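You operate a simulated robot arm through the tools that you are given. There is no shell and no other tool.

You are at the controls of a simulated two-armed robot. One attempt, no reset.

JOB
Press the green finished cap's raised spout home and put it back.
Fine: use the lever press, and push its slide back in.

Only the result counts: the job must be done as asked and must still hold three seconds after the hand-in. Knocking over, shifting, dropping, spilling or breaking anything else fails it. Lids that push on must go on centred and level and be pressed home; caps that screw on are set level and turned clockwise until they are tight.

ROBOT AND FRAMES
Two 7-joint arms with two-finger parallel grippers on one trunk that stands fixed in place. Base frame: the origin is at the foot of the trunk, x ahead of it, y to its left, z up; the work surface is at about z = 860. Readings come in mm, rad, newtons and seconds.
The left shoulder is at [20, 170, 1378], the right one opposite. With the tool pointing down near the work surface each hand reaches from about 100 to 620 mm from the base axis, measured 20 degrees to its own side. Payload 3.8 kg a hand.
The tool frame of a hand sits at the grasp point between the pads (the TCP): z along the fingers, y along the line on which they close. The tips reach 30 mm beyond it. The gripper opens to 110 mm. The fingers are 20 mm wide and 10 mm thick; the gripper's body (48 by 112 mm) begins 55 mm behind the TCP.
Orientation is that of the tool frame in the base frame, as a unit quaternion [x, y, z, w]. With the fingers straight down and closing along the base's y, the tool's x points along the base's -x, its y along +y and its z along -z.

CONTROLS
- The arms move only by the tool nudge_tool. It takes "left_increments", "right_increments" or both (then of equal length, played together; a hand with none holds still); each is a list that holds one entry, the list of rows, each a list of 7 numbers: the turn, a rotation vector about the tool's x, y, z in rad, then the shift along the tool's x, y, z in m, then the finger opening in m, from 0 to 0.11. In form: [[[wx, wy, wz, tx, ty, tz, claw], ...]]. A call has 1 to 20 rows; each row is the pose to reach, as a shift and turn from the pose commanded when the call began, along the tool's axes at that moment. Each row takes 0.2 s and may step no farther than 50 mm and 0.15 rad from the row before; otherwise, or with a gripper value out of range, the whole call is refused. A pose out of reach is approached as far as the arm can. The call stops where the force on the tool passes 40 N (or 10 N more than at its start, if that is more) or the arm is blocked; 0.2 s more then pass. The fingers move at their own pace (about 72 mm/s each) and stop on an object; they squeeze with about 29 N. The grip force told is the motor's: it shows also when the fingers shut on nothing. Time passes only in rows, and 0.2 s behind the last, so rows that repeat a pose let the fingers close. The reply holds the time, the measured pose of the TCP, the force on the tool along the base axes, the opening and the grip force, in the units named above and with some noise, with the torque about the TCP (base axes, N m) and any sound that the robot's microphone picked up.
- Cameras (640 x 400 px; columns grow to the right, rows downward): "scene" is now at [94.1, 51.5, 1531.1]; the picture's right is [0.58, -0.82, 0.00], its down [-0.47, -0.33, -0.82] and it looks along [0.67, 0.47, -0.57] (base axes); focal length 319 px, centre (320, 200). "left" rides on the left gripper at [73, -17, -103] in its tool frame; the picture's right is [0.23, 0.97, 0.00], its down [-0.76, 0.18, -0.62] and it looks along [-0.61, 0.14, 0.78] (tool axes); focal length 222 px, centre (320, 200). "right" rides on the right gripper at [72, 17, -103] in its tool frame; the picture's right is [-0.23, 0.97, 0.00], its down [-0.76, -0.18, -0.62] and it looks along [-0.61, -0.14, 0.78] (tool axes); focal length 222 px, centre (320, 200). There is no depth. A picture from a camera that has moved, and an enlarged one, comes with that camera's place and axes in the base frame and with its lens.
- get_image(camera): a new picture of that camera. The clock stands still meanwhile.
- lift_body(by): slides the trunk up (or, below 0, down) by that many mm; the arms and the scene camera ride with it, the base frame stays. It gives what a move gives, with no picture.
- turn_head(pan, tilt): turns the head with the scene camera to pan (to the left, within 1.396 rad either way) and tilt (down, from -0.506 to 1.204), counted from straight ahead of the robot. It gives what a move gives.
- enlarge(camera, box): a new picture of the part [left, top, right, bottom] of that camera's present view, enlarged. The clock stands still meanwhile.
- close_job(): hands the job in; it is judged then, once.

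Nothing tells you positions but the pictures and the camera data. Unless the task says otherwise, let go and move clear before handing in.

The tools are called after ">>>" as name(argument=value, ...) on one line, values as JSON. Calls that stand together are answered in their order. nudge_tool: Moves the arms, as the interface text tells. Its arguments: {"type":"object","properties":{"left_increments":{"type":"array","items":{"type":"array","items":{"type":"array","items":{"type":"number"}}}},"right_increments":{"type":"array","items":{"type":"array","items":{"type":"array","items":{"type":"number"}}}}},"required":[]} The other tools are called the same way: lift_body (by) slides the trunk up or down; turn_head (pan, tilt) turns the head that bears the scene camera; get_image (camera) takes a picture; enlarge (camera, box) takes an enlarged picture of a part of a camera's view; close_job () hands the job in.

At the start:

```text
time: 0.0
left_eef_pos: [377.2, 476.9, 1250.9]
left_tcp_rot: [0.0, 1.0, 0.0, -0.001]
left_contact_force: [0.2, 0.2, 1.4]
left_torque: [-0.01, 0.02, 0.0]
left_width: 110.0
left_gripper_force: 0.0
right_eef_pos: [417.9, 49.1, 1286.1]
right_tcp_rot: [0.0, 1.0, 0.0, 0.0]
right_contact_force: [-0.2, 0.0, -0.8]
right_torque: [0.02, 0.01, 0.02]
right_width: 110.2
right_gripper_force: 0.1
trunk travel left (down, up): [-475.0, 95.0]
head pan, tilt: [0.616, 0.607]
```

scene: 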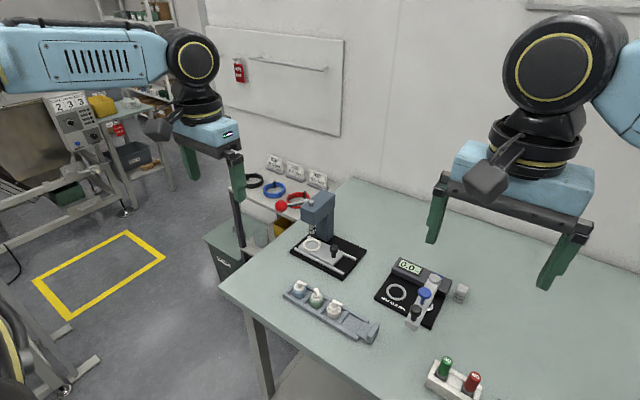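
right: 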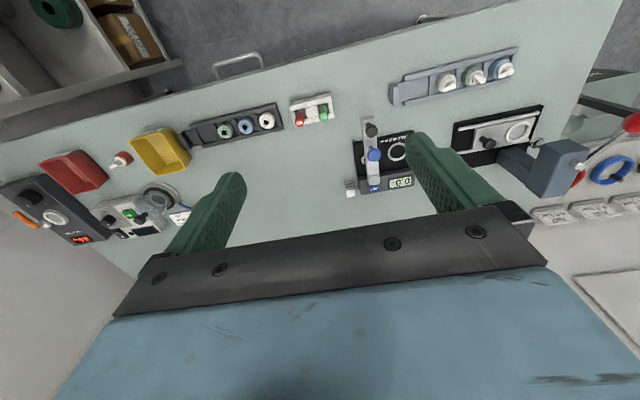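
left: 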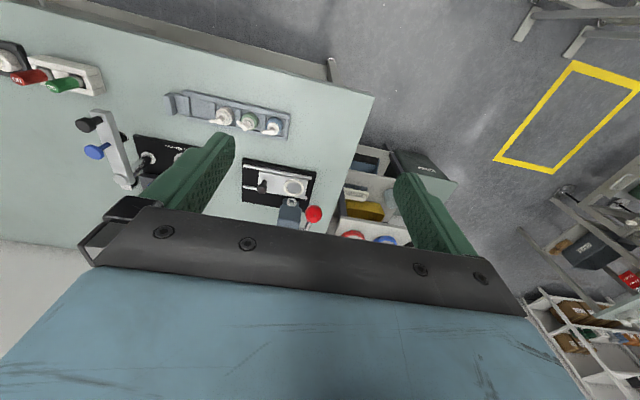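

I see a lever press (blue head, red ball lever, slide with a white ring seat) at the far left, a tray with three caps (white, green, white/blue) in front of it, and a second station with a display. I'll look closer first.

>>> enlarge(camera="scene", box=[260, 170, 400, 290])

>>> enlarge(camera="scene", box=[270, 260, 390, 350])

>>> enlarge(camera="scene", box=[360, 240, 500, 400])

>>> enlarge(camera="left", box=[150, 70, 350, 250])

>>> enlarge(camera="right", box=[340, 30, 640, 220])

>>> enlarge(camera="right", box=[0, 80, 350, 260])

```text
3.33 times, centred on (330, 230) of scene
camera zoom: at [94.1, 51.5, 1531.1], right [0.58, -0.82, 0.0], down [-0.47, -0.33, -0.82], along [0.67, 0.47, -0.57], focal length 1063 px, centre (287, 100)
```

zoom: 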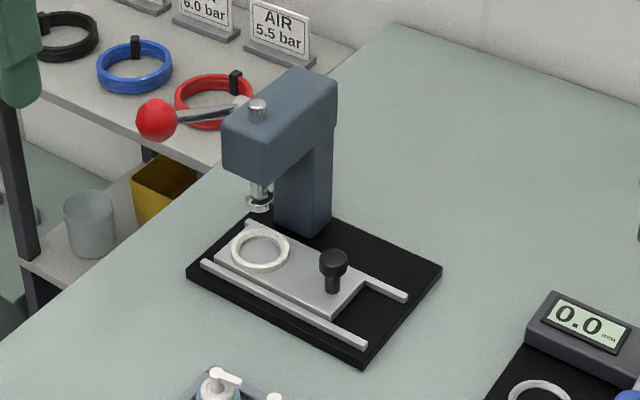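

```text
4.44 times, centred on (330, 305) of scene
camera zoom: at [94.1, 51.5, 1531.1], right [0.58, -0.82, 0.0], down [-0.47, -0.33, -0.82], along [0.67, 0.47, -0.57], focal length 1417 px, centre (276, -267)
```

zoom: 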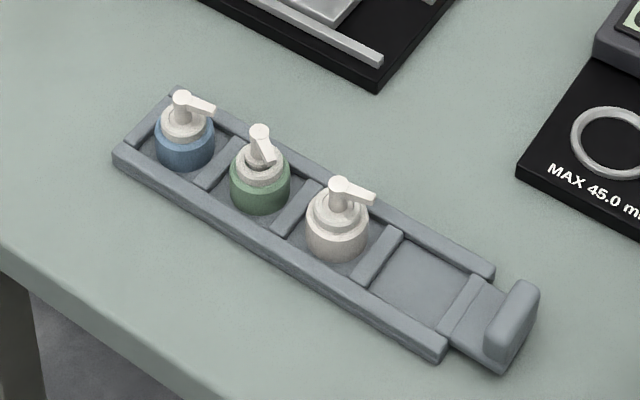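

```text
2.50 times, centred on (430, 320) of scene
camera zoom: at [94.1, 51.5, 1531.1], right [0.58, -0.82, 0.0], down [-0.47, -0.33, -0.82], along [0.67, 0.47, -0.57], focal length 797 px, centre (45, -100)
```

zoom: 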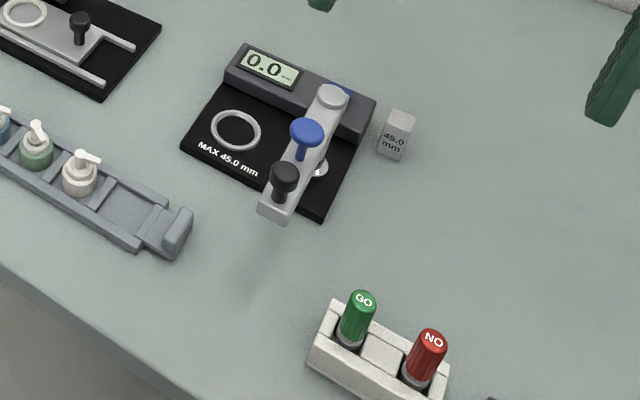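

```text
2.22 times, centred on (250, 160) of left
camera zoom: at [304.8, 460.1, 1353.6], right [-0.23, 0.97, 0.0], down [0.76, 0.18, 0.62], along [0.61, 0.14, -0.78], focal length 494 px, centre (476, 289)
```

zoom: 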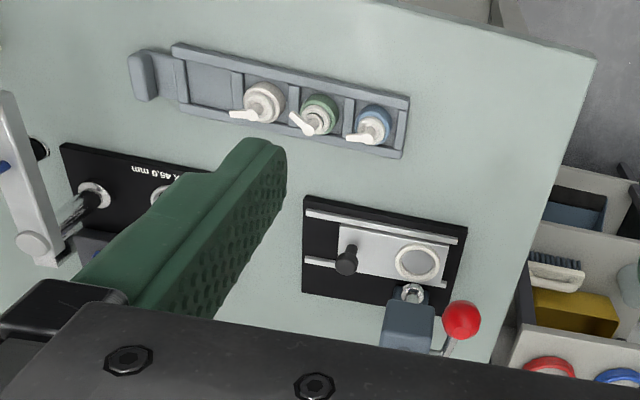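

```text
2.11 times, centred on (490, 125) of right
camera zoom: at [345.8, 66.9, 1390.0], right [0.23, 0.97, 0.0], down [0.76, -0.18, 0.62], along [0.61, -0.14, -0.78], focal length 468 px, centre (-38, 358)
```

zoom: 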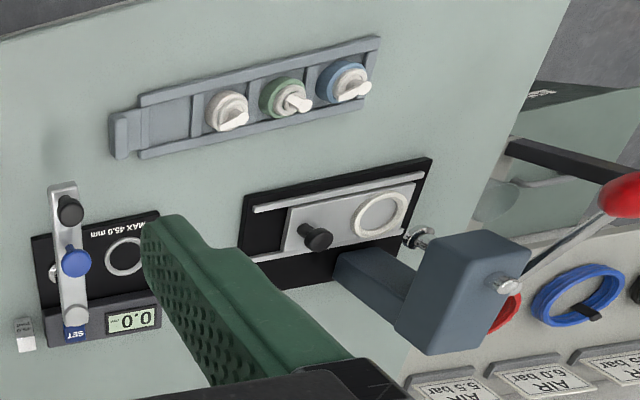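

```text
1.83 times, centred on (175, 170) of right
camera zoom: at [345.8, 66.9, 1390.0], right [0.23, 0.97, 0.0], down [0.76, -0.18, 0.62], along [0.61, -0.14, -0.78], focal length 406 px, centre (585, 255)
```

zoom: 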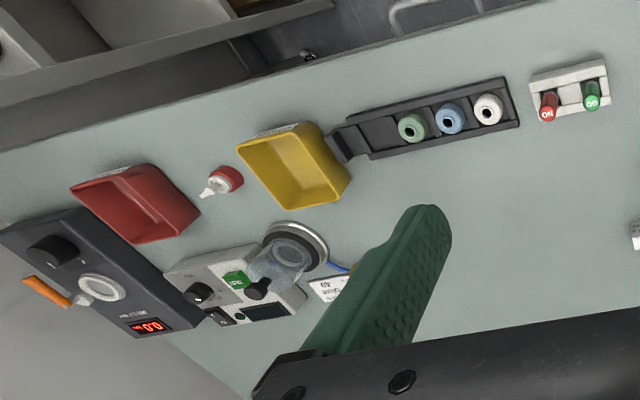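

The press's ring seat is at about (649, 472) and sits under its ram, so the slide is already in. The green cap is in the tray at about (491, 343), and the lever ball is at about (567, 505, 1062). These are far out, so I'll lower the trunk to gain reach.

>>> lift_body(by=-200)

>>> get_image(camera="scene")

>>> get_image(camera="left")

```text
time: 2.2
left_eef_pos: [376.8, 476.3, 1051.2]
left_tcp_rot: [0.0, 1.0, 0.0, -0.001]
left_contact_force: [0.7, 0.2, 0.4]
left_torque: [0.0, 0.03, -0.01]
left_width: 109.7
left_gripper_force: 0.1
right_eef_pos: [419.0, 49.8, 1086.5]
right_tcp_rot: [0.0, 1.0, 0.0, 0.0]
right_contact_force: [0.1, -0.3, -0.1]
right_torque: [-0.01, 0.01, 0.03]
right_width: 109.9
right_gripper_force: 0.1
trunk travel left (down, up): [-275.0, 295.0]
head pan, tilt: [0.616, 0.607]
```

```text
taken
camera scene: at [94.0, 51.5, 1331.2], right [0.58, -0.82, 0.0], down [-0.47, -0.33, -0.82], along [0.67, 0.47, -0.57], focal length 319 px, centre (320, 200)
```

scene: 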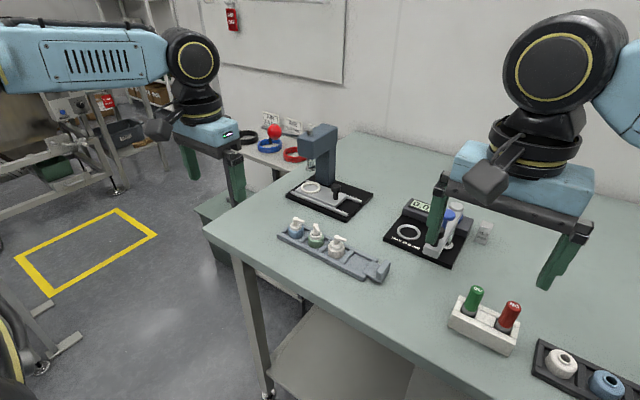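

```text
taken
camera left: at [304.7, 460.1, 1153.8], right [-0.23, 0.97, 0.0], down [0.76, 0.18, 0.62], along [0.61, 0.14, -0.78], focal length 222 px, centre (320, 200)
```

left: 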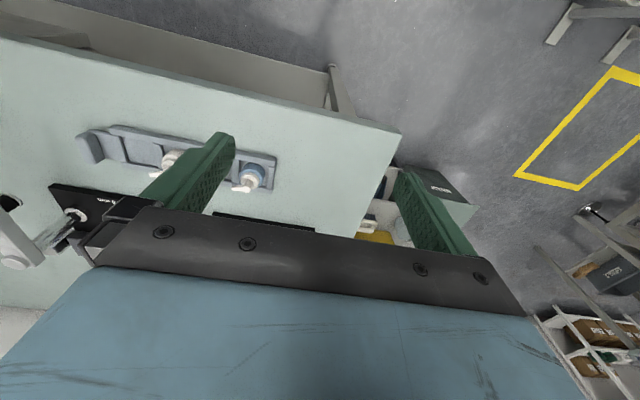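

I'll take close-ups of the press, tray and lever from this lower viewpoint.

>>> enlarge(camera="scene", box=[240, 110, 390, 220])

>>> enlarge(camera="scene", box=[265, 205, 395, 290])

```text
3.64 times, centred on (315, 165) of scene
camera zoom: at [94.0, 51.5, 1331.2], right [0.58, -0.82, 0.0], down [-0.47, -0.33, -0.82], along [0.67, 0.47, -0.57], focal length 1159 px, centre (338, 327)
```

zoom: 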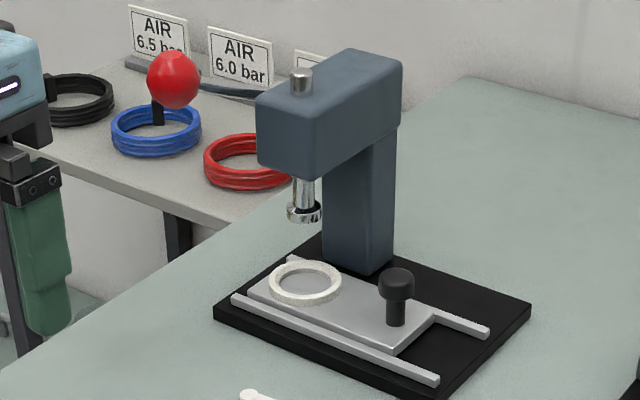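

```text
4.71 times, centred on (330, 248) of scene
camera zoom: at [94.0, 51.5, 1331.2], right [0.58, -0.82, 0.0], down [-0.47, -0.33, -0.82], along [0.67, 0.47, -0.57], focal length 1500 px, centre (273, -24)
```

zoom: 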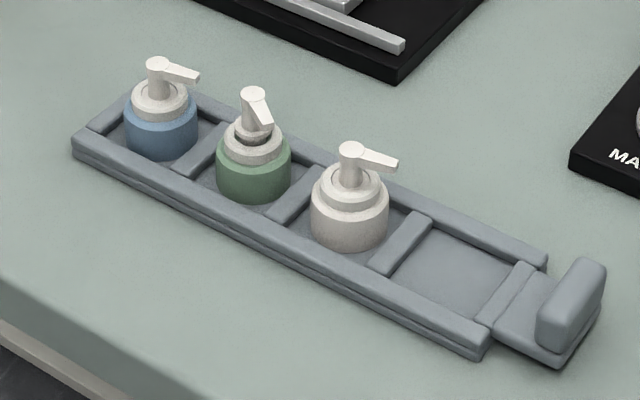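

The slide runs along y (knob at about (652, 398)), with the ring under the ram. The tray's caps lie along y about 49 mm apart. I'll move the right arm aside and yaw the left hand by -90° so the camera is on the -y side and the fingers close along x. Then I'll view the tray closely.

>>> nudge_tool(left_increments=[[[0, 0, -0.143, -0.011, -0.022, 0, 0.11], [0, 0, -0.286, -0.022, -0.045, 0, 0.11], [0, 0, -0.428, -0.032, -0.067, 0, 0.11], [0, 0, -0.571, -0.043, -0.089, 0, 0.11], [0, 0, -0.714, -0.053, -0.112, 0, 0.11], [0, 0, -0.857, -0.064, -0.134, 0, 0.11], [0, 0, -1.0, -0.074, -0.157, 0, 0.11], [0, 0, -1.142, -0.085, -0.179, 0, 0.11], [0, 0, -1.285, -0.096, -0.201, 0, 0.11], [0, 0, -1.428, -0.106, -0.224, 0, 0.11], [0, 0, -1.5708, -0.117, -0.246, 0, 0.11]]], right_increments=[[[0, 0, 0, 0, -0.015, 0, 0.11], [0, 0, 0, 0, -0.03, 0, 0.11], [0, 0, 0, 0, -0.045, 0, 0.11], [0, 0, 0, 0, -0.06, 0, 0.11], [0, 0, 0, 0, -0.075, 0, 0.11], [0, 0, 0, 0, -0.09, 0, 0.11], [0, 0, 0, 0, -0.105, 0, 0.11], [0, 0, 0, 0, -0.12, 0, 0.11], [0, 0, 0, 0, -0.135, 0, 0.11], [0, 0, 0, 0, -0.15, 0, 0.11], [0, 0, 0, 0, -0.15, 0, 0.11]]])

>>> get_image(camera="left")

>>> get_image(camera="scene")

```text
time: 4.6
left_eef_pos: [494.3, 228.3, 1051.3]
left_tcp_rot: [0.708, -0.706, 0.0, 0.0]
left_contact_force: [0.5, -0.1, 0.2]
left_torque: [-0.02, -0.02, 0.01]
left_width: 110.0
left_gripper_force: 0.0
right_eef_pos: [418.7, -100.0, 1085.1]
right_tcp_rot: [0.0, 1.0, 0.0, 0.0]
right_contact_force: [-0.5, -0.2, 0.2]
right_torque: [0.02, 0.02, 0.04]
right_width: 110.1
right_gripper_force: 0.0
trunk travel left (down, up): [-275.0, 295.0]
head pan, tilt: [0.616, 0.607]
```

```text
taken
camera left: at [511.8, 156.6, 1154.4], right [-0.97, -0.23, 0.0], down [-0.18, 0.76, 0.62], along [-0.14, 0.61, -0.78], focal length 222 px, centre (320, 200)
```

left: 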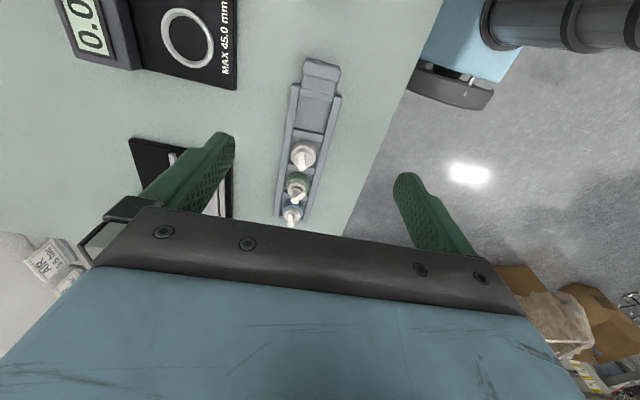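

```text
taken
camera scene: at [94.5, 51.6, 1331.0], right [0.58, -0.82, 0.0], down [-0.47, -0.33, -0.82], along [0.67, 0.47, -0.57], focal length 319 px, centre (320, 200)
```

scene: 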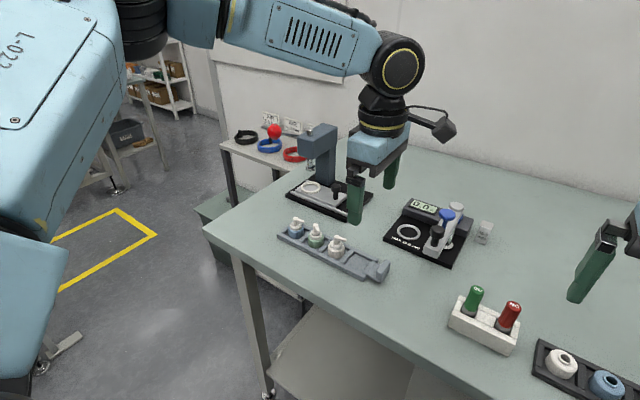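

>>> enlarge(camera="left", box=[250, 50, 380, 240])

>>> enlarge(camera="scene", box=[285, 205, 355, 265])

```text
2.11 times, centred on (315, 145) of left
camera zoom: at [511.8, 156.6, 1154.4], right [-0.97, -0.23, 0.0], down [-0.18, 0.76, 0.62], along [-0.14, 0.61, -0.78], focal length 468 px, centre (330, 316)
```

zoom: 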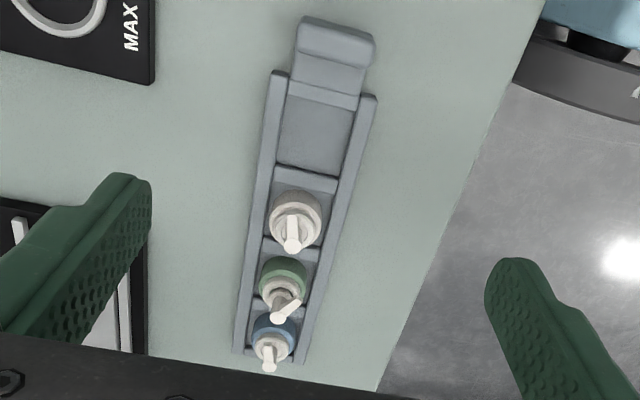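

```text
6.67 times, centred on (320, 235) of scene
camera zoom: at [94.5, 51.6, 1331.0], right [0.58, -0.82, 0.0], down [-0.47, -0.33, -0.82], along [0.67, 0.47, -0.57], focal length 2126 px, centre (320, -33)
```

zoom: 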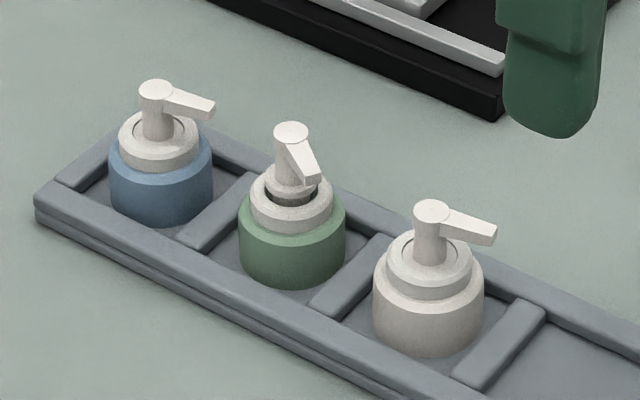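

Green's nozzle points at roughly (-0.67, -0.74), so I'll set the closing axis about 20° off x to keep the nozzle clear of the fingers. I'll move above the green cap at about (502, 349) and check alignment with the hand camera.

>>> nudge_tool(left_increments=[[[0, 0, 0.07, -0.03, -0.002, 0.01, 0.11], [0, 0, 0.14, -0.06, -0.004, 0.02, 0.11], [0, 0, 0.21, -0.09, -0.006, 0.03, 0.11], [0, 0, 0.28, -0.121, -0.008, 0.04, 0.11], [0, 0, 0.349, -0.121, -0.008, 0.051, 0.11], [0, 0, 0.349, -0.121, -0.008, 0.051, 0.11]]])

>>> get_image(camera="left")

>>> get_image(camera="scene")

```text
time: 6.0
left_eef_pos: [502.6, 351.5, 998.9]
left_tcp_rot: [-0.574, 0.819, 0.0, 0.001]
left_contact_force: [0.2, -0.3, -0.6]
left_torque: [0.0, -0.01, 0.02]
left_width: 110.1
left_gripper_force: 0.0
right_eef_pos: [418.4, -99.6, 1086.3]
right_tcp_rot: [0.0, 1.0, 0.0, 0.0]
right_contact_force: [-0.4, -0.1, 0.2]
right_torque: [-0.02, 0.0, -0.02]
right_width: 109.8
right_gripper_force: 0.1
trunk travel left (down, up): [-275.0, 295.0]
head pan, tilt: [0.616, 0.607]
```

```text
taken
camera left: at [493.6, 278.3, 1102.5], right [-0.99, 0.12, 0.0], down [0.09, 0.78, 0.62], along [0.08, 0.62, -0.78], focal length 222 px, centre (320, 200)
```

left: 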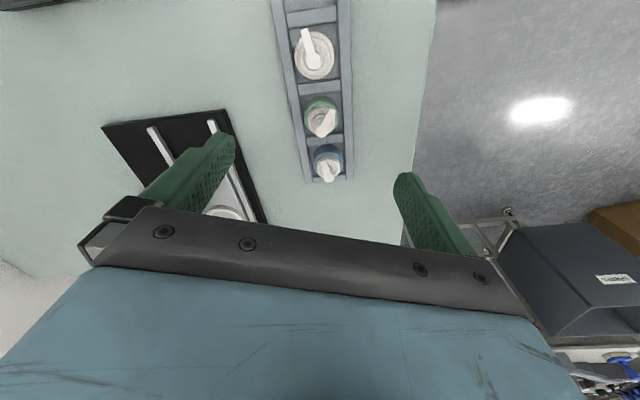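

```text
taken
camera scene: at [93.9, 51.6, 1331.1], right [0.58, -0.82, 0.0], down [-0.47, -0.33, -0.82], along [0.67, 0.47, -0.57], focal length 319 px, centre (320, 200)
```

scene: 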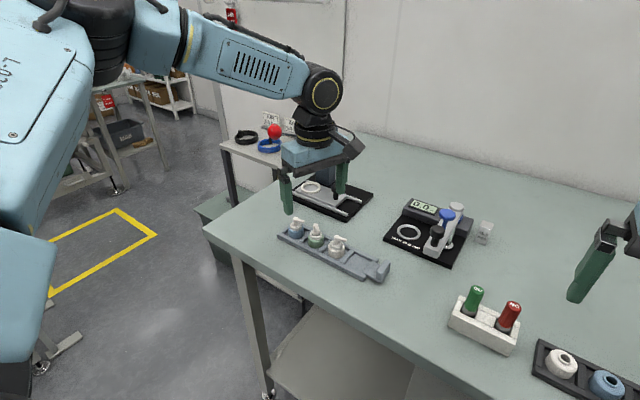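

>>> enlarge(camera="left", box=[280, 80, 360, 190])

>>> enlarge(camera="scene", box=[265, 160, 355, 260])

```text
3.64 times, centred on (320, 135) of left
camera zoom: at [493.6, 278.3, 1102.5], right [-0.99, 0.12, 0.0], down [0.09, 0.78, 0.62], along [0.08, 0.62, -0.78], focal length 808 px, centre (320, 436)
```

zoom: 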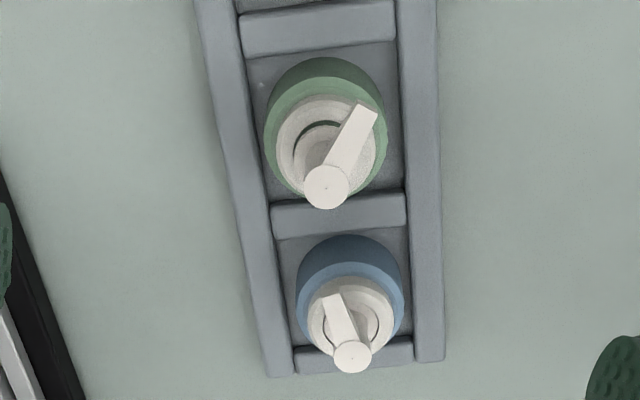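

```text
4.00 times, centred on (310, 210) of scene
camera zoom: at [93.9, 51.6, 1331.1], right [0.58, -0.82, 0.0], down [-0.47, -0.33, -0.82], along [0.67, 0.47, -0.57], focal length 1275 px, centre (360, 160)
```

zoom: 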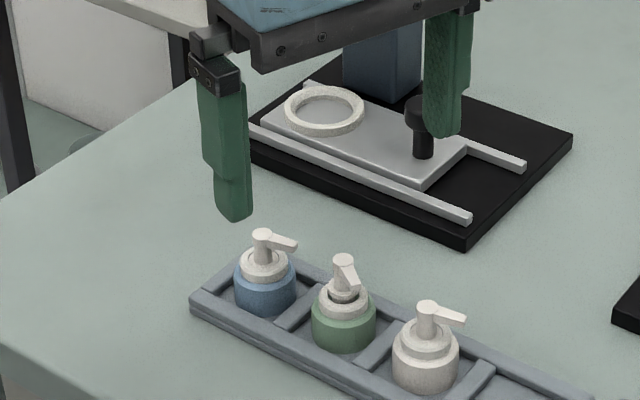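

The cap's axis is about (501.8, 350), with its base at about z 870, the body top at 887 and the head at about 918. I'm almost directly above it, so I'll correct slightly and descend partway.

>>> nudge_tool(left_increments=[[[0, 0, 0, 0.0016, 0, 0.02, 0.11], [0, 0, 0, 0.0016, 0, 0.04, 0.11], [0, 0, 0, 0.0016, 0, 0.06, 0.11], [0, 0, 0, 0.0016, 0, 0.075, 0.11], [0, 0, 0, 0.0016, 0, 0.075, 0.075], [0, 0, 0, 0.0016, 0, 0.075, 0.06]]])

>>> get_image(camera="left")

>>> enlarge(camera="scene", box=[265, 160, 355, 260])

```text
time: 7.4
left_eef_pos: [502.1, 351.2, 924.1]
left_tcp_rot: [-0.574, 0.819, 0.0, 0.0]
left_contact_force: [-0.5, -0.1, 0.2]
left_torque: [0.01, 0.02, 0.01]
left_width: 59.8
left_gripper_force: 0.1
right_eef_pos: [418.1, -100.4, 1085.7]
right_tcp_rot: [0.0, 1.0, -0.001, 0.0]
right_contact_force: [-0.5, -0.3, 0.2]
right_torque: [0.01, 0.04, 0.02]
right_width: 109.8
right_gripper_force: 0.1
trunk travel left (down, up): [-275.0, 295.0]
head pan, tilt: [0.616, 0.607]
```

```text
taken
camera left: at [493.2, 278.5, 1028.1], right [-0.99, 0.12, 0.0], down [0.09, 0.78, 0.62], along [0.07, 0.62, -0.78], focal length 222 px, centre (320, 200)
```

left: 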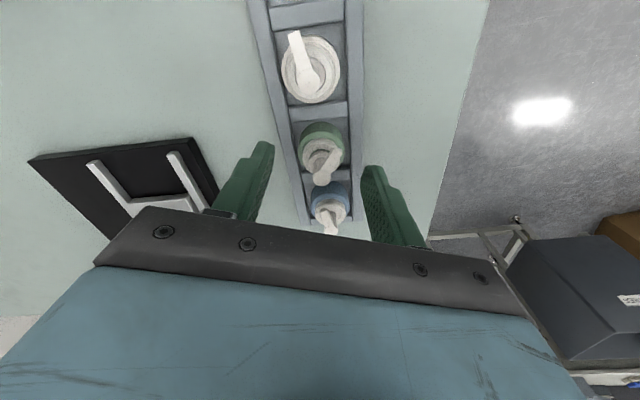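

```text
4.00 times, centred on (310, 210) of scene
camera zoom: at [94.1, 51.5, 1331.1], right [0.58, -0.82, 0.0], down [-0.47, -0.33, -0.82], along [0.67, 0.47, -0.57], focal length 1275 px, centre (360, 160)
```

zoom: 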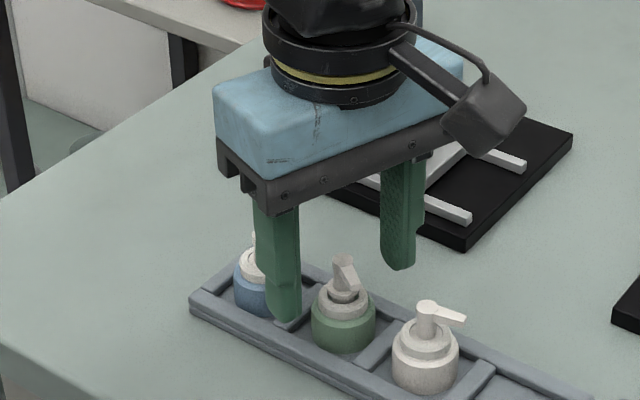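

>>> enlarge(camera="left", box=[230, 100, 410, 250])

>>> enlarge(camera="scene", box=[305, 205, 365, 255])

```text
2.67 times, centred on (320, 175) of left
camera zoom: at [493.2, 278.5, 1028.1], right [-0.99, 0.12, 0.0], down [0.09, 0.78, 0.62], along [0.07, 0.62, -0.78], focal length 592 px, centre (320, 267)
```

zoom: 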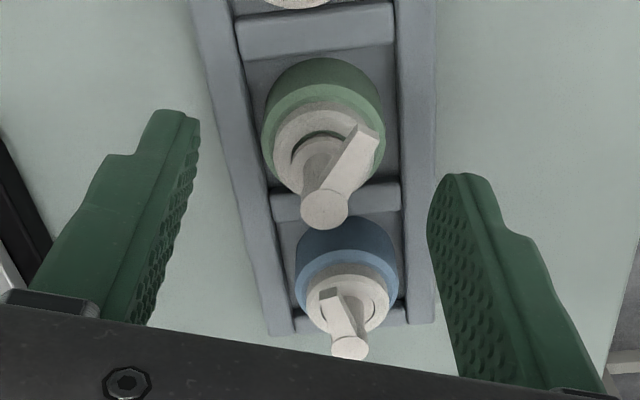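

```text
8.00 times, centred on (335, 230) of scene
camera zoom: at [94.1, 51.5, 1331.1], right [0.58, -0.82, 0.0], down [-0.47, -0.33, -0.82], along [0.67, 0.47, -0.57], focal length 2551 px, centre (200, -40)
```

zoom: 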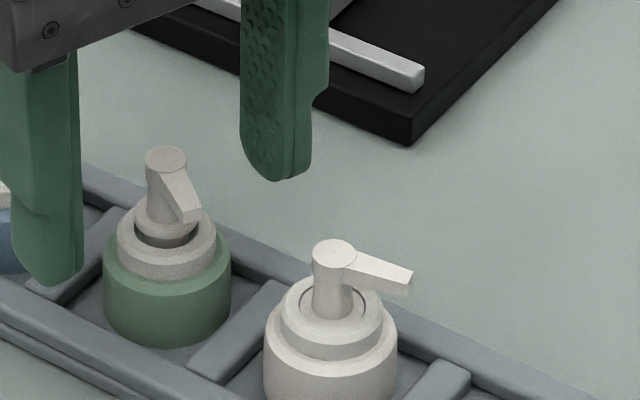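

I'm aligned to within about 1 mm. Next I'll lower until the tips are at about z 880 and close on the green body.

>>> nudge_tool(left_increments=[[[0, 0, 0, 0, 0, 0.007, 0.06], [0, 0, 0, 0, 0, 0.0145, 0.06], [0, 0, 0, 0, 0, 0.0145, 0.05], [0, 0, 0, 0, 0, 0.0145, 0.04], [0, 0, 0, 0, 0, 0.0145, 0.03], [0, 0, 0, 0, 0, 0.0145, 0.025], [0, 0, 0, 0, 0, 0.0145, 0.025]]])

>>> enlarge(camera="left", box=[230, 100, 410, 250])

>>> enlarge(camera="scene", box=[280, 200, 360, 260])

```text
time: 9.0
left_eef_pos: [502.5, 350.8, 909.5]
left_tcp_rot: [-0.574, 0.819, 0.0, 0.001]
left_contact_force: [0.2, 1.5, 0.0]
left_torque: [-0.01, -0.02, 0.01]
left_width: 31.6
left_gripper_force: 10.0
right_eef_pos: [418.0, -100.7, 1085.0]
right_tcp_rot: [-0.001, 1.0, 0.0, 0.0]
right_contact_force: [0.0, 0.3, -0.5]
right_torque: [-0.02, -0.04, -0.03]
right_width: 110.1
right_gripper_force: 0.0
trunk travel left (down, up): [-275.0, 295.0]
head pan, tilt: [0.616, 0.607]
```

```text
2.67 times, centred on (320, 175) of left
camera zoom: at [493.2, 277.8, 1013.4], right [-0.99, 0.12, 0.0], down [0.09, 0.78, 0.62], along [0.07, 0.62, -0.78], focal length 592 px, centre (320, 267)
```

zoom: 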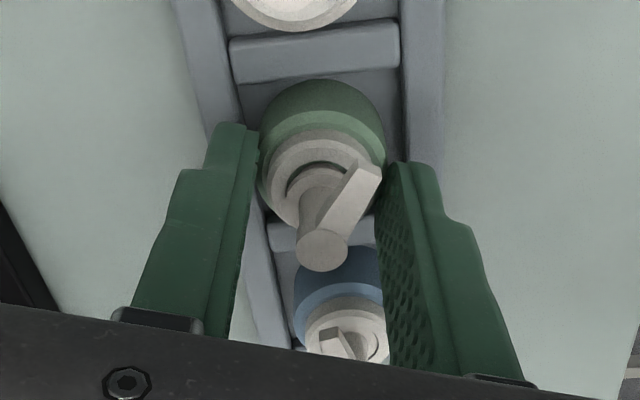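

```text
6.67 times, centred on (320, 230) of scene
camera zoom: at [94.1, 51.5, 1331.1], right [0.58, -0.82, 0.0], down [-0.47, -0.33, -0.82], along [0.67, 0.47, -0.57], focal length 2126 px, centre (320, 0)
```

zoom: 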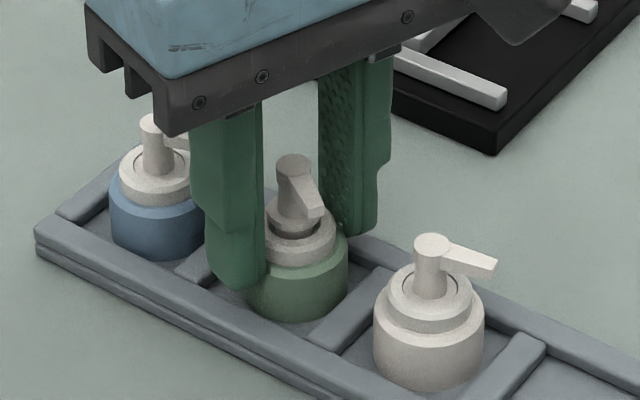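

The cap is gripped (opening 31.6 mm) with the nozzle clear of the pads. I'll lift it straight up.

>>> nudge_tool(left_increments=[[[0, 0, 0, 0, 0, 0, 0.015], [0, 0, 0, 0, 0, 0, 0.015], [0, 0, 0, 0, 0, -0.01, 0.015], [0, 0, 0, 0, 0, -0.03, 0.015], [0, 0, 0, 0, 0, -0.06, 0.015], [0, 0, 0, 0, 0, -0.09, 0.015], [0, 0, 0, 0, 0, -0.1, 0.015]]])

>>> enlarge(camera="left", box=[230, 100, 410, 250])

>>> get_image(camera="scene")

```text
time: 10.6
left_eef_pos: [501.9, 350.6, 1010.8]
left_tcp_rot: [-0.574, 0.819, 0.0, 0.0]
left_contact_force: [0.0, 0.2, 0.9]
left_torque: [0.0, 0.0, -0.01]
left_width: 31.7
left_gripper_force: 9.9
right_eef_pos: [417.9, -99.7, 1085.1]
right_tcp_rot: [0.0, 1.0, 0.0, 0.001]
right_contact_force: [0.1, -0.2, -0.5]
right_torque: [-0.01, -0.01, 0.01]
right_width: 109.9
right_gripper_force: 0.0
trunk travel left (down, up): [-275.0, 295.0]
head pan, tilt: [0.616, 0.607]
```

```text
2.67 times, centred on (320, 175) of left
camera zoom: at [493.1, 277.2, 1113.6], right [-0.99, 0.12, 0.0], down [0.09, 0.78, 0.62], along [0.07, 0.62, -0.78], focal length 592 px, centre (320, 267)
```

zoom: 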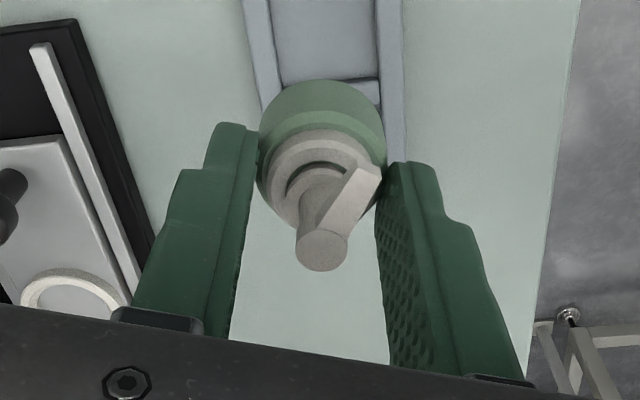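

```text
taken
camera scene: at [94.0, 51.5, 1331.1], right [0.58, -0.82, 0.0], down [-0.47, -0.33, -0.82], along [0.67, 0.47, -0.57], focal length 319 px, centre (320, 200)
```

scene: 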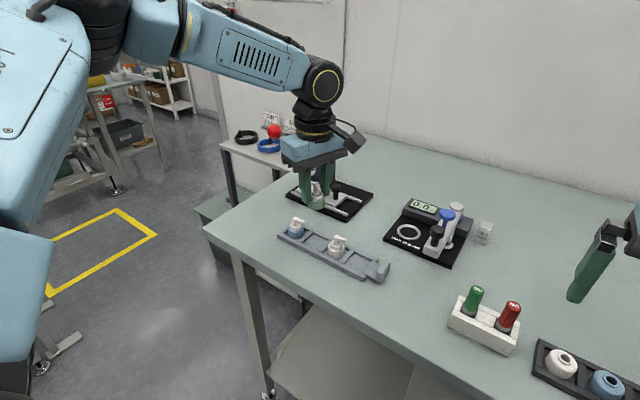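

The slide has to come out before there's a seat free, so I'll set the cap back in its cell at the same pose. Then I'll pull the slide out.

>>> nudge_tool(left_increments=[[[0, 0, 0, 0, 0, 0.04, 0.015], [0, 0, 0, 0, 0, 0.08, 0.015], [0, 0, 0, 0, 0, 0.095, 0.015], [0, 0, 0, 0, 0, 0.1, 0.015], [0, 0, 0, 0, 0, 0.1, 0.015], [0, 0, 0, 0, 0, 0.1, 0.04], [0, 0, 0, 0, 0, 0.1, 0.06], [0, 0, 0, 0, 0, 0.1, 0.06], [0, 0, 0, 0, 0, 0.06, 0.06], [0, 0, 0, 0, 0, 0.02, 0.06], [0, 0, 0, 0, 0, -0.02, 0.06]]])

>>> enlarge(camera="left", box=[230, 60, 410, 210])

>>> enlarge(camera="scene", box=[265, 200, 395, 290])

```text
time: 13.0
left_eef_pos: [502.8, 351.1, 1030.5]
left_tcp_rot: [-0.575, 0.818, -0.001, 0.0]
left_contact_force: [-0.3, 1.3, -0.6]
left_torque: [0.01, -0.04, 0.01]
left_width: 60.0
left_gripper_force: 0.1
right_eef_pos: [417.8, -99.5, 1085.1]
right_tcp_rot: [0.0, 1.0, 0.0, 0.0]
right_contact_force: [-0.6, 0.3, 0.7]
right_torque: [0.01, -0.04, 0.01]
right_width: 110.0
right_gripper_force: 0.2
trunk travel left (down, up): [-275.0, 295.0]
head pan, tilt: [0.616, 0.607]
```

```text
2.67 times, centred on (320, 135) of left
camera zoom: at [493.3, 278.0, 1133.9], right [-0.99, 0.12, 0.0], down [0.09, 0.78, 0.62], along [0.07, 0.62, -0.78], focal length 592 px, centre (320, 373)
```

zoom: 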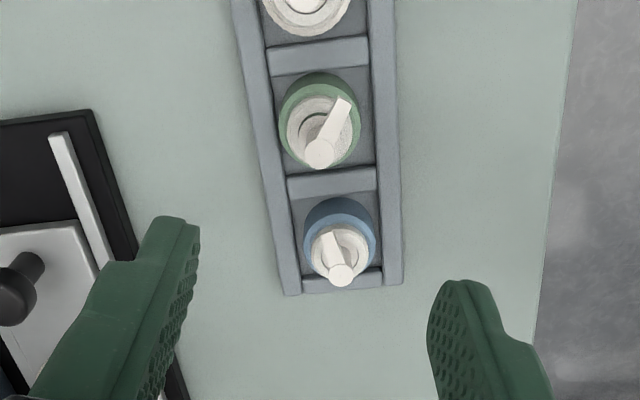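

```text
4.44 times, centred on (330, 245) of scene
camera zoom: at [93.6, 51.2, 1331.1], right [0.58, -0.82, 0.0], down [-0.47, -0.33, -0.82], along [0.67, 0.47, -0.57], focal length 1417 px, centre (276, 0)
```

zoom: 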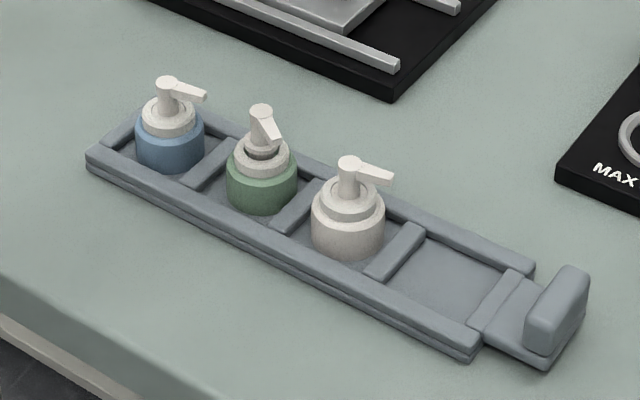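

The cap is back in its cell. Next I'll move over the slide's knob at about (652, 398) with the fingers closing along x.

>>> nudge_tool(left_increments=[[[0, 0, -0.058, -0.016, -0.021, 0, 0.06], [0, 0, -0.116, -0.032, -0.042, 0, 0.06], [0, 0, -0.174, -0.048, -0.062, 0, 0.06], [0, 0, -0.232, -0.064, -0.083, 0, 0.06], [0, 0, -0.29, -0.08, -0.104, 0, 0.06], [0, 0, -0.349, -0.0964, -0.1246, 0, 0.06], [0, 0, -0.349, -0.0964, -0.1246, 0, 0.06]]])

>>> get_image(camera="left")

>>> get_image(camera="scene")

```text
time: 14.6
left_eef_pos: [581.3, 398.5, 1038.3]
left_tcp_rot: [0.708, -0.706, 0.0, -0.001]
left_contact_force: [0.3, 0.5, -0.6]
left_torque: [-0.01, 0.02, -0.03]
left_width: 60.0
left_gripper_force: 0.1
left hand out of reach, approached as far as the arm can: row 4, 5, 6, 7
right_eef_pos: [417.9, -100.7, 1085.5]
right_tcp_rot: [0.0, 1.0, 0.0, 0.0]
right_contact_force: [-0.3, 0.2, -0.1]
right_torque: [-0.04, -0.02, -0.01]
right_width: 110.0
right_gripper_force: 0.1
trunk travel left (down, up): [-275.0, 295.0]
head pan, tilt: [0.616, 0.607]
```

```text
taken
camera left: at [599.6, 327.2, 1141.9], right [-0.97, -0.23, 0.0], down [-0.18, 0.76, 0.62], along [-0.14, 0.61, -0.78], focal length 222 px, centre (320, 200)
```

left: 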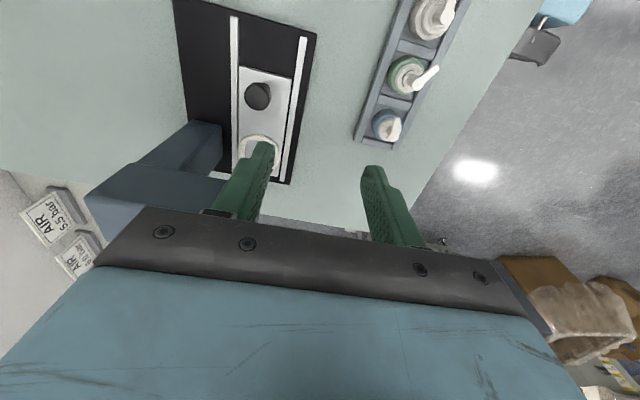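

```text
taken
camera scene: at [94.2, 51.5, 1331.1], right [0.58, -0.82, 0.0], down [-0.47, -0.33, -0.82], along [0.67, 0.47, -0.57], focal length 319 px, centre (320, 200)
```

scene: 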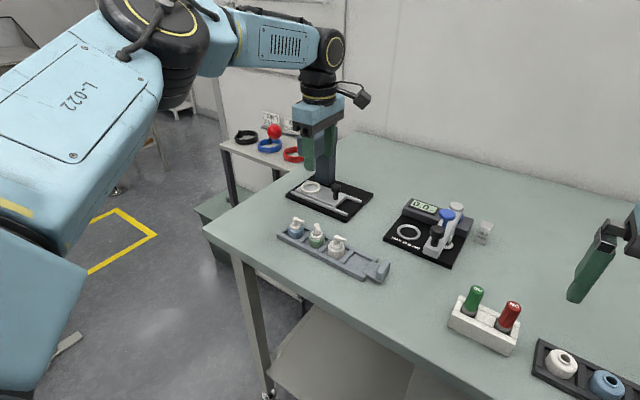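

A vertical tool can't reach the knob, so the hand must lean back toward the robot by about 18°. I'll first yaw so the closing axis lies along (0.7, -0.7), which keeps the palm clear of the press head. Then I'll lean.

>>> nudge_tool(left_increments=[[[0, 0, 0.131, 0, 0, 0, 0.06], [0, 0, 0.262, 0, 0, 0, 0.06], [0, 0, 0.393, 0, 0, 0, 0.06], [0, 0, 0.524, 0, 0, 0, 0.06], [0, 0, 0.655, 0, 0, 0, 0.06], [0, 0, 0.785, 0, 0, 0, 0.06], [0, 0, 0.785, 0, 0, 0, 0.06]]])

```text
time: 16.2
left_eef_pos: [582.7, 399.0, 1039.7]
left_tcp_rot: [-0.382, 0.924, 0.0, 0.0]
left_contact_force: [0.6, 0.3, -0.9]
left_torque: [0.01, 0.01, 0.0]
left_width: 60.2
left_gripper_force: 0.1
right_eef_pos: [417.9, -100.4, 1086.3]
right_tcp_rot: [0.0, 1.0, 0.0, 0.0]
right_contact_force: [0.2, 0.0, 0.2]
right_torque: [0.02, -0.01, -0.02]
right_width: 110.1
right_gripper_force: 0.0
trunk travel left (down, up): [-275.0, 295.0]
head pan, tilt: [0.616, 0.607]
```

>>> nudge_tool(left_increments=[[[0, -0.105, 0, -0.005, -0.006, 0.01, 0.06], [0, -0.21, 0, -0.012, -0.015, 0.02, 0.06], [0, -0.314, 0, -0.02, -0.027, 0.03, 0.06], [0, -0.314, 0, -0.03, -0.04, 0.038, 0.06], [0, -0.314, 0, -0.036, -0.0474, 0.038, 0.06], [0, -0.314, 0, -0.036, -0.0474, 0.038, 0.06]]])

>>> get_image(camera="left")

>>> get_image(camera="scene")

```text
time: 17.6
left_eef_pos: [612.3, 394.9, 1008.7]
left_tcp_rot: [-0.378, 0.912, 0.059, 0.145]
left_contact_force: [-0.7, 0.1, 0.1]
left_torque: [-0.01, 0.02, 0.01]
left_width: 60.1
left_gripper_force: 0.1
left hand out of reach, approached as far as the arm can: row 3, 4, 5, 6
right_eef_pos: [418.6, -99.2, 1087.0]
right_tcp_rot: [-0.001, 1.0, 0.0, -0.001]
right_contact_force: [-0.3, 0.6, -0.5]
right_torque: [0.0, -0.01, 0.0]
right_width: 109.9
right_gripper_force: 0.0
trunk travel left (down, up): [-275.0, 295.0]
head pan, tilt: [0.616, 0.607]
```

```text
taken
camera left: at [552.7, 312.6, 1084.6], right [-0.84, 0.53, -0.07], down [0.25, 0.5, 0.83], along [0.48, 0.68, -0.56], focal length 222 px, centre (320, 200)
```

left: 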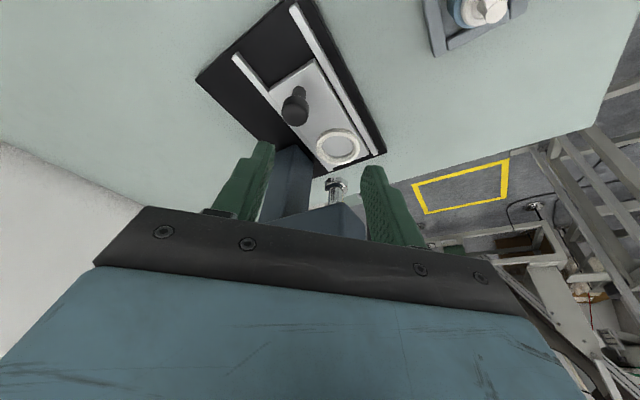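

```text
taken
camera scene: at [94.1, 51.5, 1331.1], right [0.58, -0.82, 0.0], down [-0.47, -0.33, -0.82], along [0.67, 0.47, -0.57], focal length 319 px, centre (320, 200)
```

scene: 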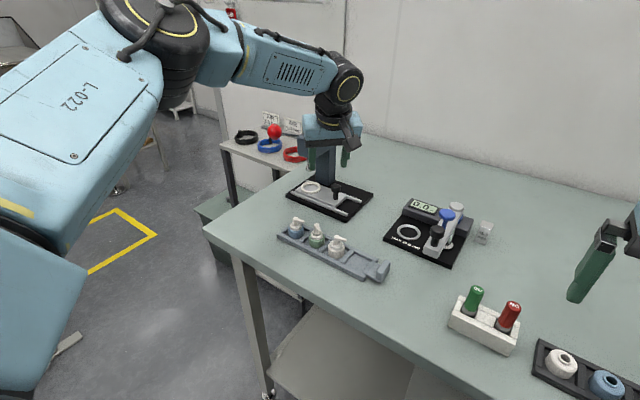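

The lean took, but the arm stopped short at (612, 395). I'll try the natural yaw (leaning straight back along -x) and see if that reaches farther.

>>> nudge_tool(left_increments=[[[0.0405, 0, 0.1244, 0, 0, 0, 0.06], [0.081, 0, 0.2489, 0, 0, 0, 0.06], [0.1214, 0, 0.3733, 0, 0, 0, 0.06], [0.1618, 0, 0.4977, 0, 0, 0, 0.06], [0.2023, 0, 0.6222, 0, 0, 0, 0.06], [0.2427, 0, 0.7466, 0, 0, 0, 0.06], [0.2427, 0, 0.7466, -0.0134, -0.0141, 0.0044, 0.06], [0.2427, 0, 0.7466, -0.0269, -0.0283, 0.0087, 0.06], [0.2427, 0, 0.7466, -0.0269, -0.0283, 0.0087, 0.06]]])

>>> get_image(camera="scene")

```text
time: 19.6
left_eef_pos: [634.4, 394.6, 1009.3]
left_tcp_rot: [-0.001, 0.988, 0.0, 0.157]
left_contact_force: [0.5, 0.3, 0.3]
left_torque: [0.0, 0.0, 0.0]
left_width: 60.1
left_gripper_force: 0.1
left hand out of reach, approached as far as the arm can: row 8, 9
right_eef_pos: [417.4, -100.4, 1085.0]
right_tcp_rot: [0.0, 1.0, 0.0, 0.0]
right_contact_force: [-0.5, -0.4, 0.4]
right_torque: [0.0, -0.01, -0.02]
right_width: 110.0
right_gripper_force: 0.0
trunk travel left (down, up): [-275.0, 295.0]
head pan, tilt: [0.616, 0.607]
```

```text
taken
camera scene: at [94.3, 51.2, 1331.1], right [0.58, -0.82, 0.0], down [-0.47, -0.33, -0.82], along [0.67, 0.47, -0.57], focal length 319 px, centre (320, 200)
```

scene: 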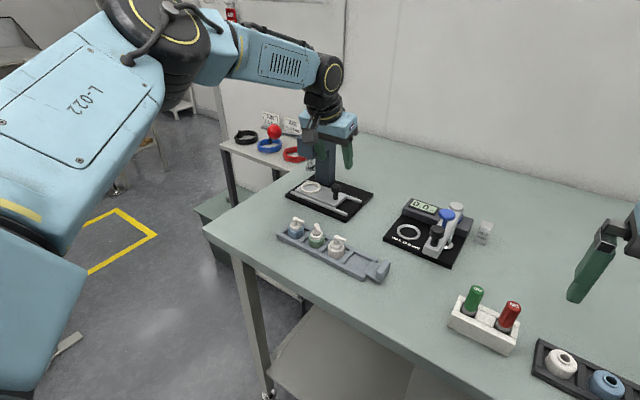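

With the natural yaw it reaches (634, 395), and a bigger lean and lower shoulder should do. I'll back off in x, lower the trunk 80 mm, then lean to 40°.

>>> nudge_tool(left_increments=[[[0, 0, 0, 0.0285, 0, -0.0093, 0.06], [0, 0, 0, 0.057, 0, -0.0185, 0.06], [0, 0, 0, 0.057, 0, -0.0185, 0.06]]])

>>> lift_body(by=-80)

```text
time: 20.4
left_eef_pos: [573.5, 394.2, 1009.0]
left_tcp_rot: [-0.001, 0.988, 0.0, 0.156]
left_contact_force: [0.1, -0.3, 0.4]
left_torque: [0.01, 0.01, 0.02]
left_width: 60.0
left_gripper_force: 0.0
right_eef_pos: [417.9, -100.6, 1086.9]
right_tcp_rot: [0.0, 1.0, 0.0, -0.001]
right_contact_force: [0.1, -0.6, 0.6]
right_torque: [0.01, 0.03, -0.03]
right_width: 109.8
right_gripper_force: 0.0
trunk travel left (down, up): [-275.0, 295.0]
head pan, tilt: [0.616, 0.607]
```

```text
time: 21.5
left_eef_pos: [572.9, 394.9, 928.0]
left_tcp_rot: [-0.002, 0.987, -0.001, 0.158]
left_contact_force: [-0.3, 0.4, 1.1]
left_torque: [0.0, -0.01, 0.01]
left_width: 60.0
left_gripper_force: 0.1
right_eef_pos: [418.3, -100.2, 1005.9]
right_tcp_rot: [0.001, 1.0, 0.0, 0.0]
right_contact_force: [-0.1, -0.7, 0.3]
right_torque: [-0.01, 0.0, -0.01]
right_width: 109.9
right_gripper_force: 0.1
trunk travel left (down, up): [-195.0, 375.0]
head pan, tilt: [0.616, 0.607]
```

>>> nudge_tool(left_increments=[[[0, -0.13, 0, 0, 0.001, 0, 0.06], [0, -0.26, 0, 0, 0.002, 0, 0.06], [0, -0.384, 0, 0, 0.003, 0, 0.06], [0, -0.384, 0, 0, 0.003, 0, 0.06]]])

>>> get_image(camera="left")

>>> get_image(camera="scene")

```text
time: 22.5
left_eef_pos: [574.2, 397.2, 929.3]
left_tcp_rot: [0.0, 0.939, 0.0, 0.343]
left_contact_force: [-0.6, 0.7, 1.0]
left_torque: [0.02, 0.03, 0.0]
left_width: 59.9
left_gripper_force: 0.1
right_eef_pos: [417.1, -99.7, 1005.1]
right_tcp_rot: [0.0, 1.0, 0.0, 0.0]
right_contact_force: [-0.5, -1.0, 0.2]
right_torque: [0.03, -0.03, -0.03]
right_width: 109.9
right_gripper_force: 0.2
trunk travel left (down, up): [-195.0, 375.0]
head pan, tilt: [0.616, 0.607]
```

```text
taken
camera left: at [452.1, 381.6, 961.6], right [-0.17, 0.97, -0.15], down [0.18, 0.18, 0.97], along [0.97, 0.14, -0.21], focal length 222 px, centre (320, 200)
```

left: 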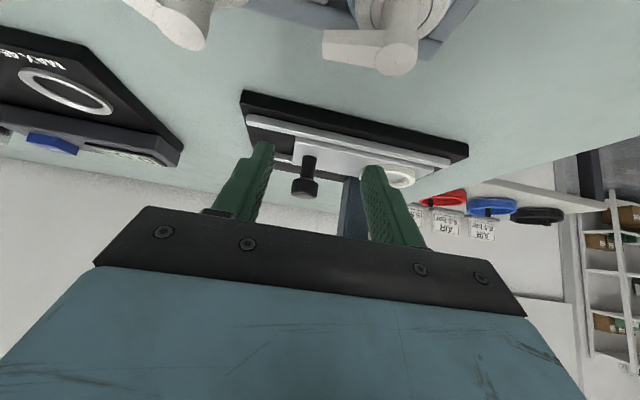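

```text
taken
camera scene: at [94.0, 51.5, 1251.1], right [0.58, -0.82, 0.0], down [-0.47, -0.33, -0.82], along [0.67, 0.47, -0.57], focal length 319 px, centre (320, 200)
```

scene: 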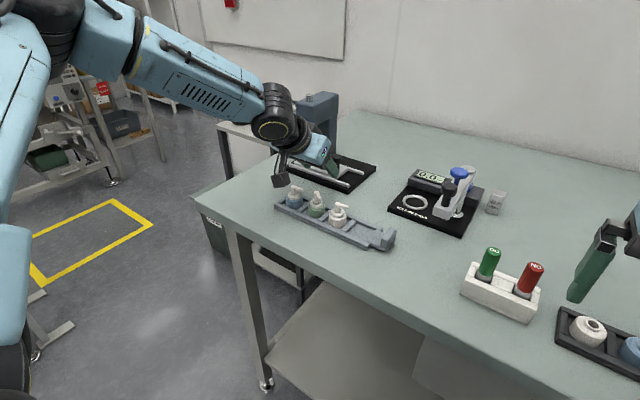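

The knob is straight ahead at y≈396, z≈909. I'll advance with the open fingers straddling it.

>>> nudge_tool(left_increments=[[[0, 0, 0, -0.0122, 0, 0.0112, 0.06], [0, 0, 0, -0.0243, 0, 0.0224, 0.06], [0, 0, 0, -0.0365, 0, 0.0335, 0.06], [0, 0, 0, -0.0486, 0, 0.0447, 0.06], [0, 0, 0, -0.0486, 0, 0.0447, 0.06]]])

>>> get_image(camera="left")

>>> enlarge(camera="scene", box=[250, 80, 390, 200])

```text
time: 23.7
left_eef_pos: [640.6, 398.4, 924.5]
left_tcp_rot: [-0.001, 0.94, 0.0, 0.342]
left_contact_force: [-3.1, 1.2, 1.6]
left_torque: [0.07, -0.16, 0.16]
left_width: 60.0
left_gripper_force: 0.1
right_eef_pos: [418.8, -100.8, 1005.3]
right_tcp_rot: [-0.001, 1.0, 0.0, 0.0]
right_contact_force: [0.1, -0.1, -0.3]
right_torque: [0.01, 0.09, -0.02]
right_width: 110.2
right_gripper_force: 0.0
trunk travel left (down, up): [-195.0, 375.0]
head pan, tilt: [0.616, 0.607]
```

```text
taken
camera left: at [518.5, 382.3, 957.9], right [-0.18, 0.97, -0.15], down [0.18, 0.18, 0.97], along [0.97, 0.14, -0.21], focal length 222 px, centre (320, 200)
```

left: 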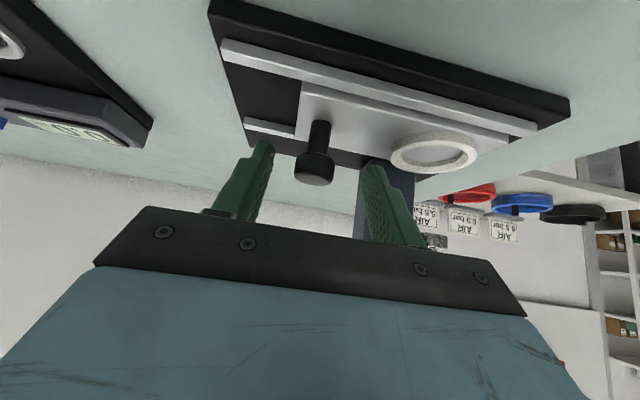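

```text
3.33 times, centred on (320, 140) of scene
camera zoom: at [94.1, 51.5, 1251.1], right [0.58, -0.82, 0.0], down [-0.47, -0.33, -0.82], along [0.67, 0.47, -0.57], focal length 1063 px, centre (320, 400)
```

zoom: 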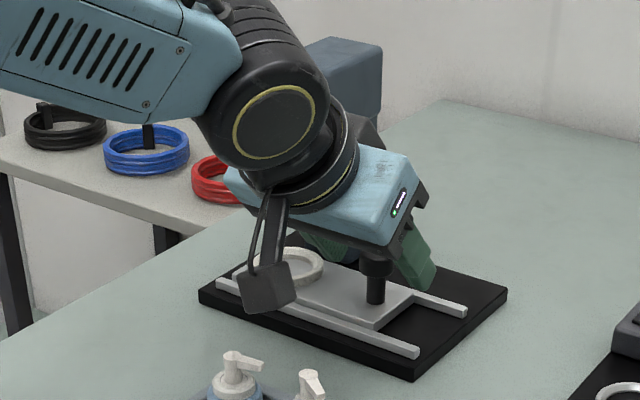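

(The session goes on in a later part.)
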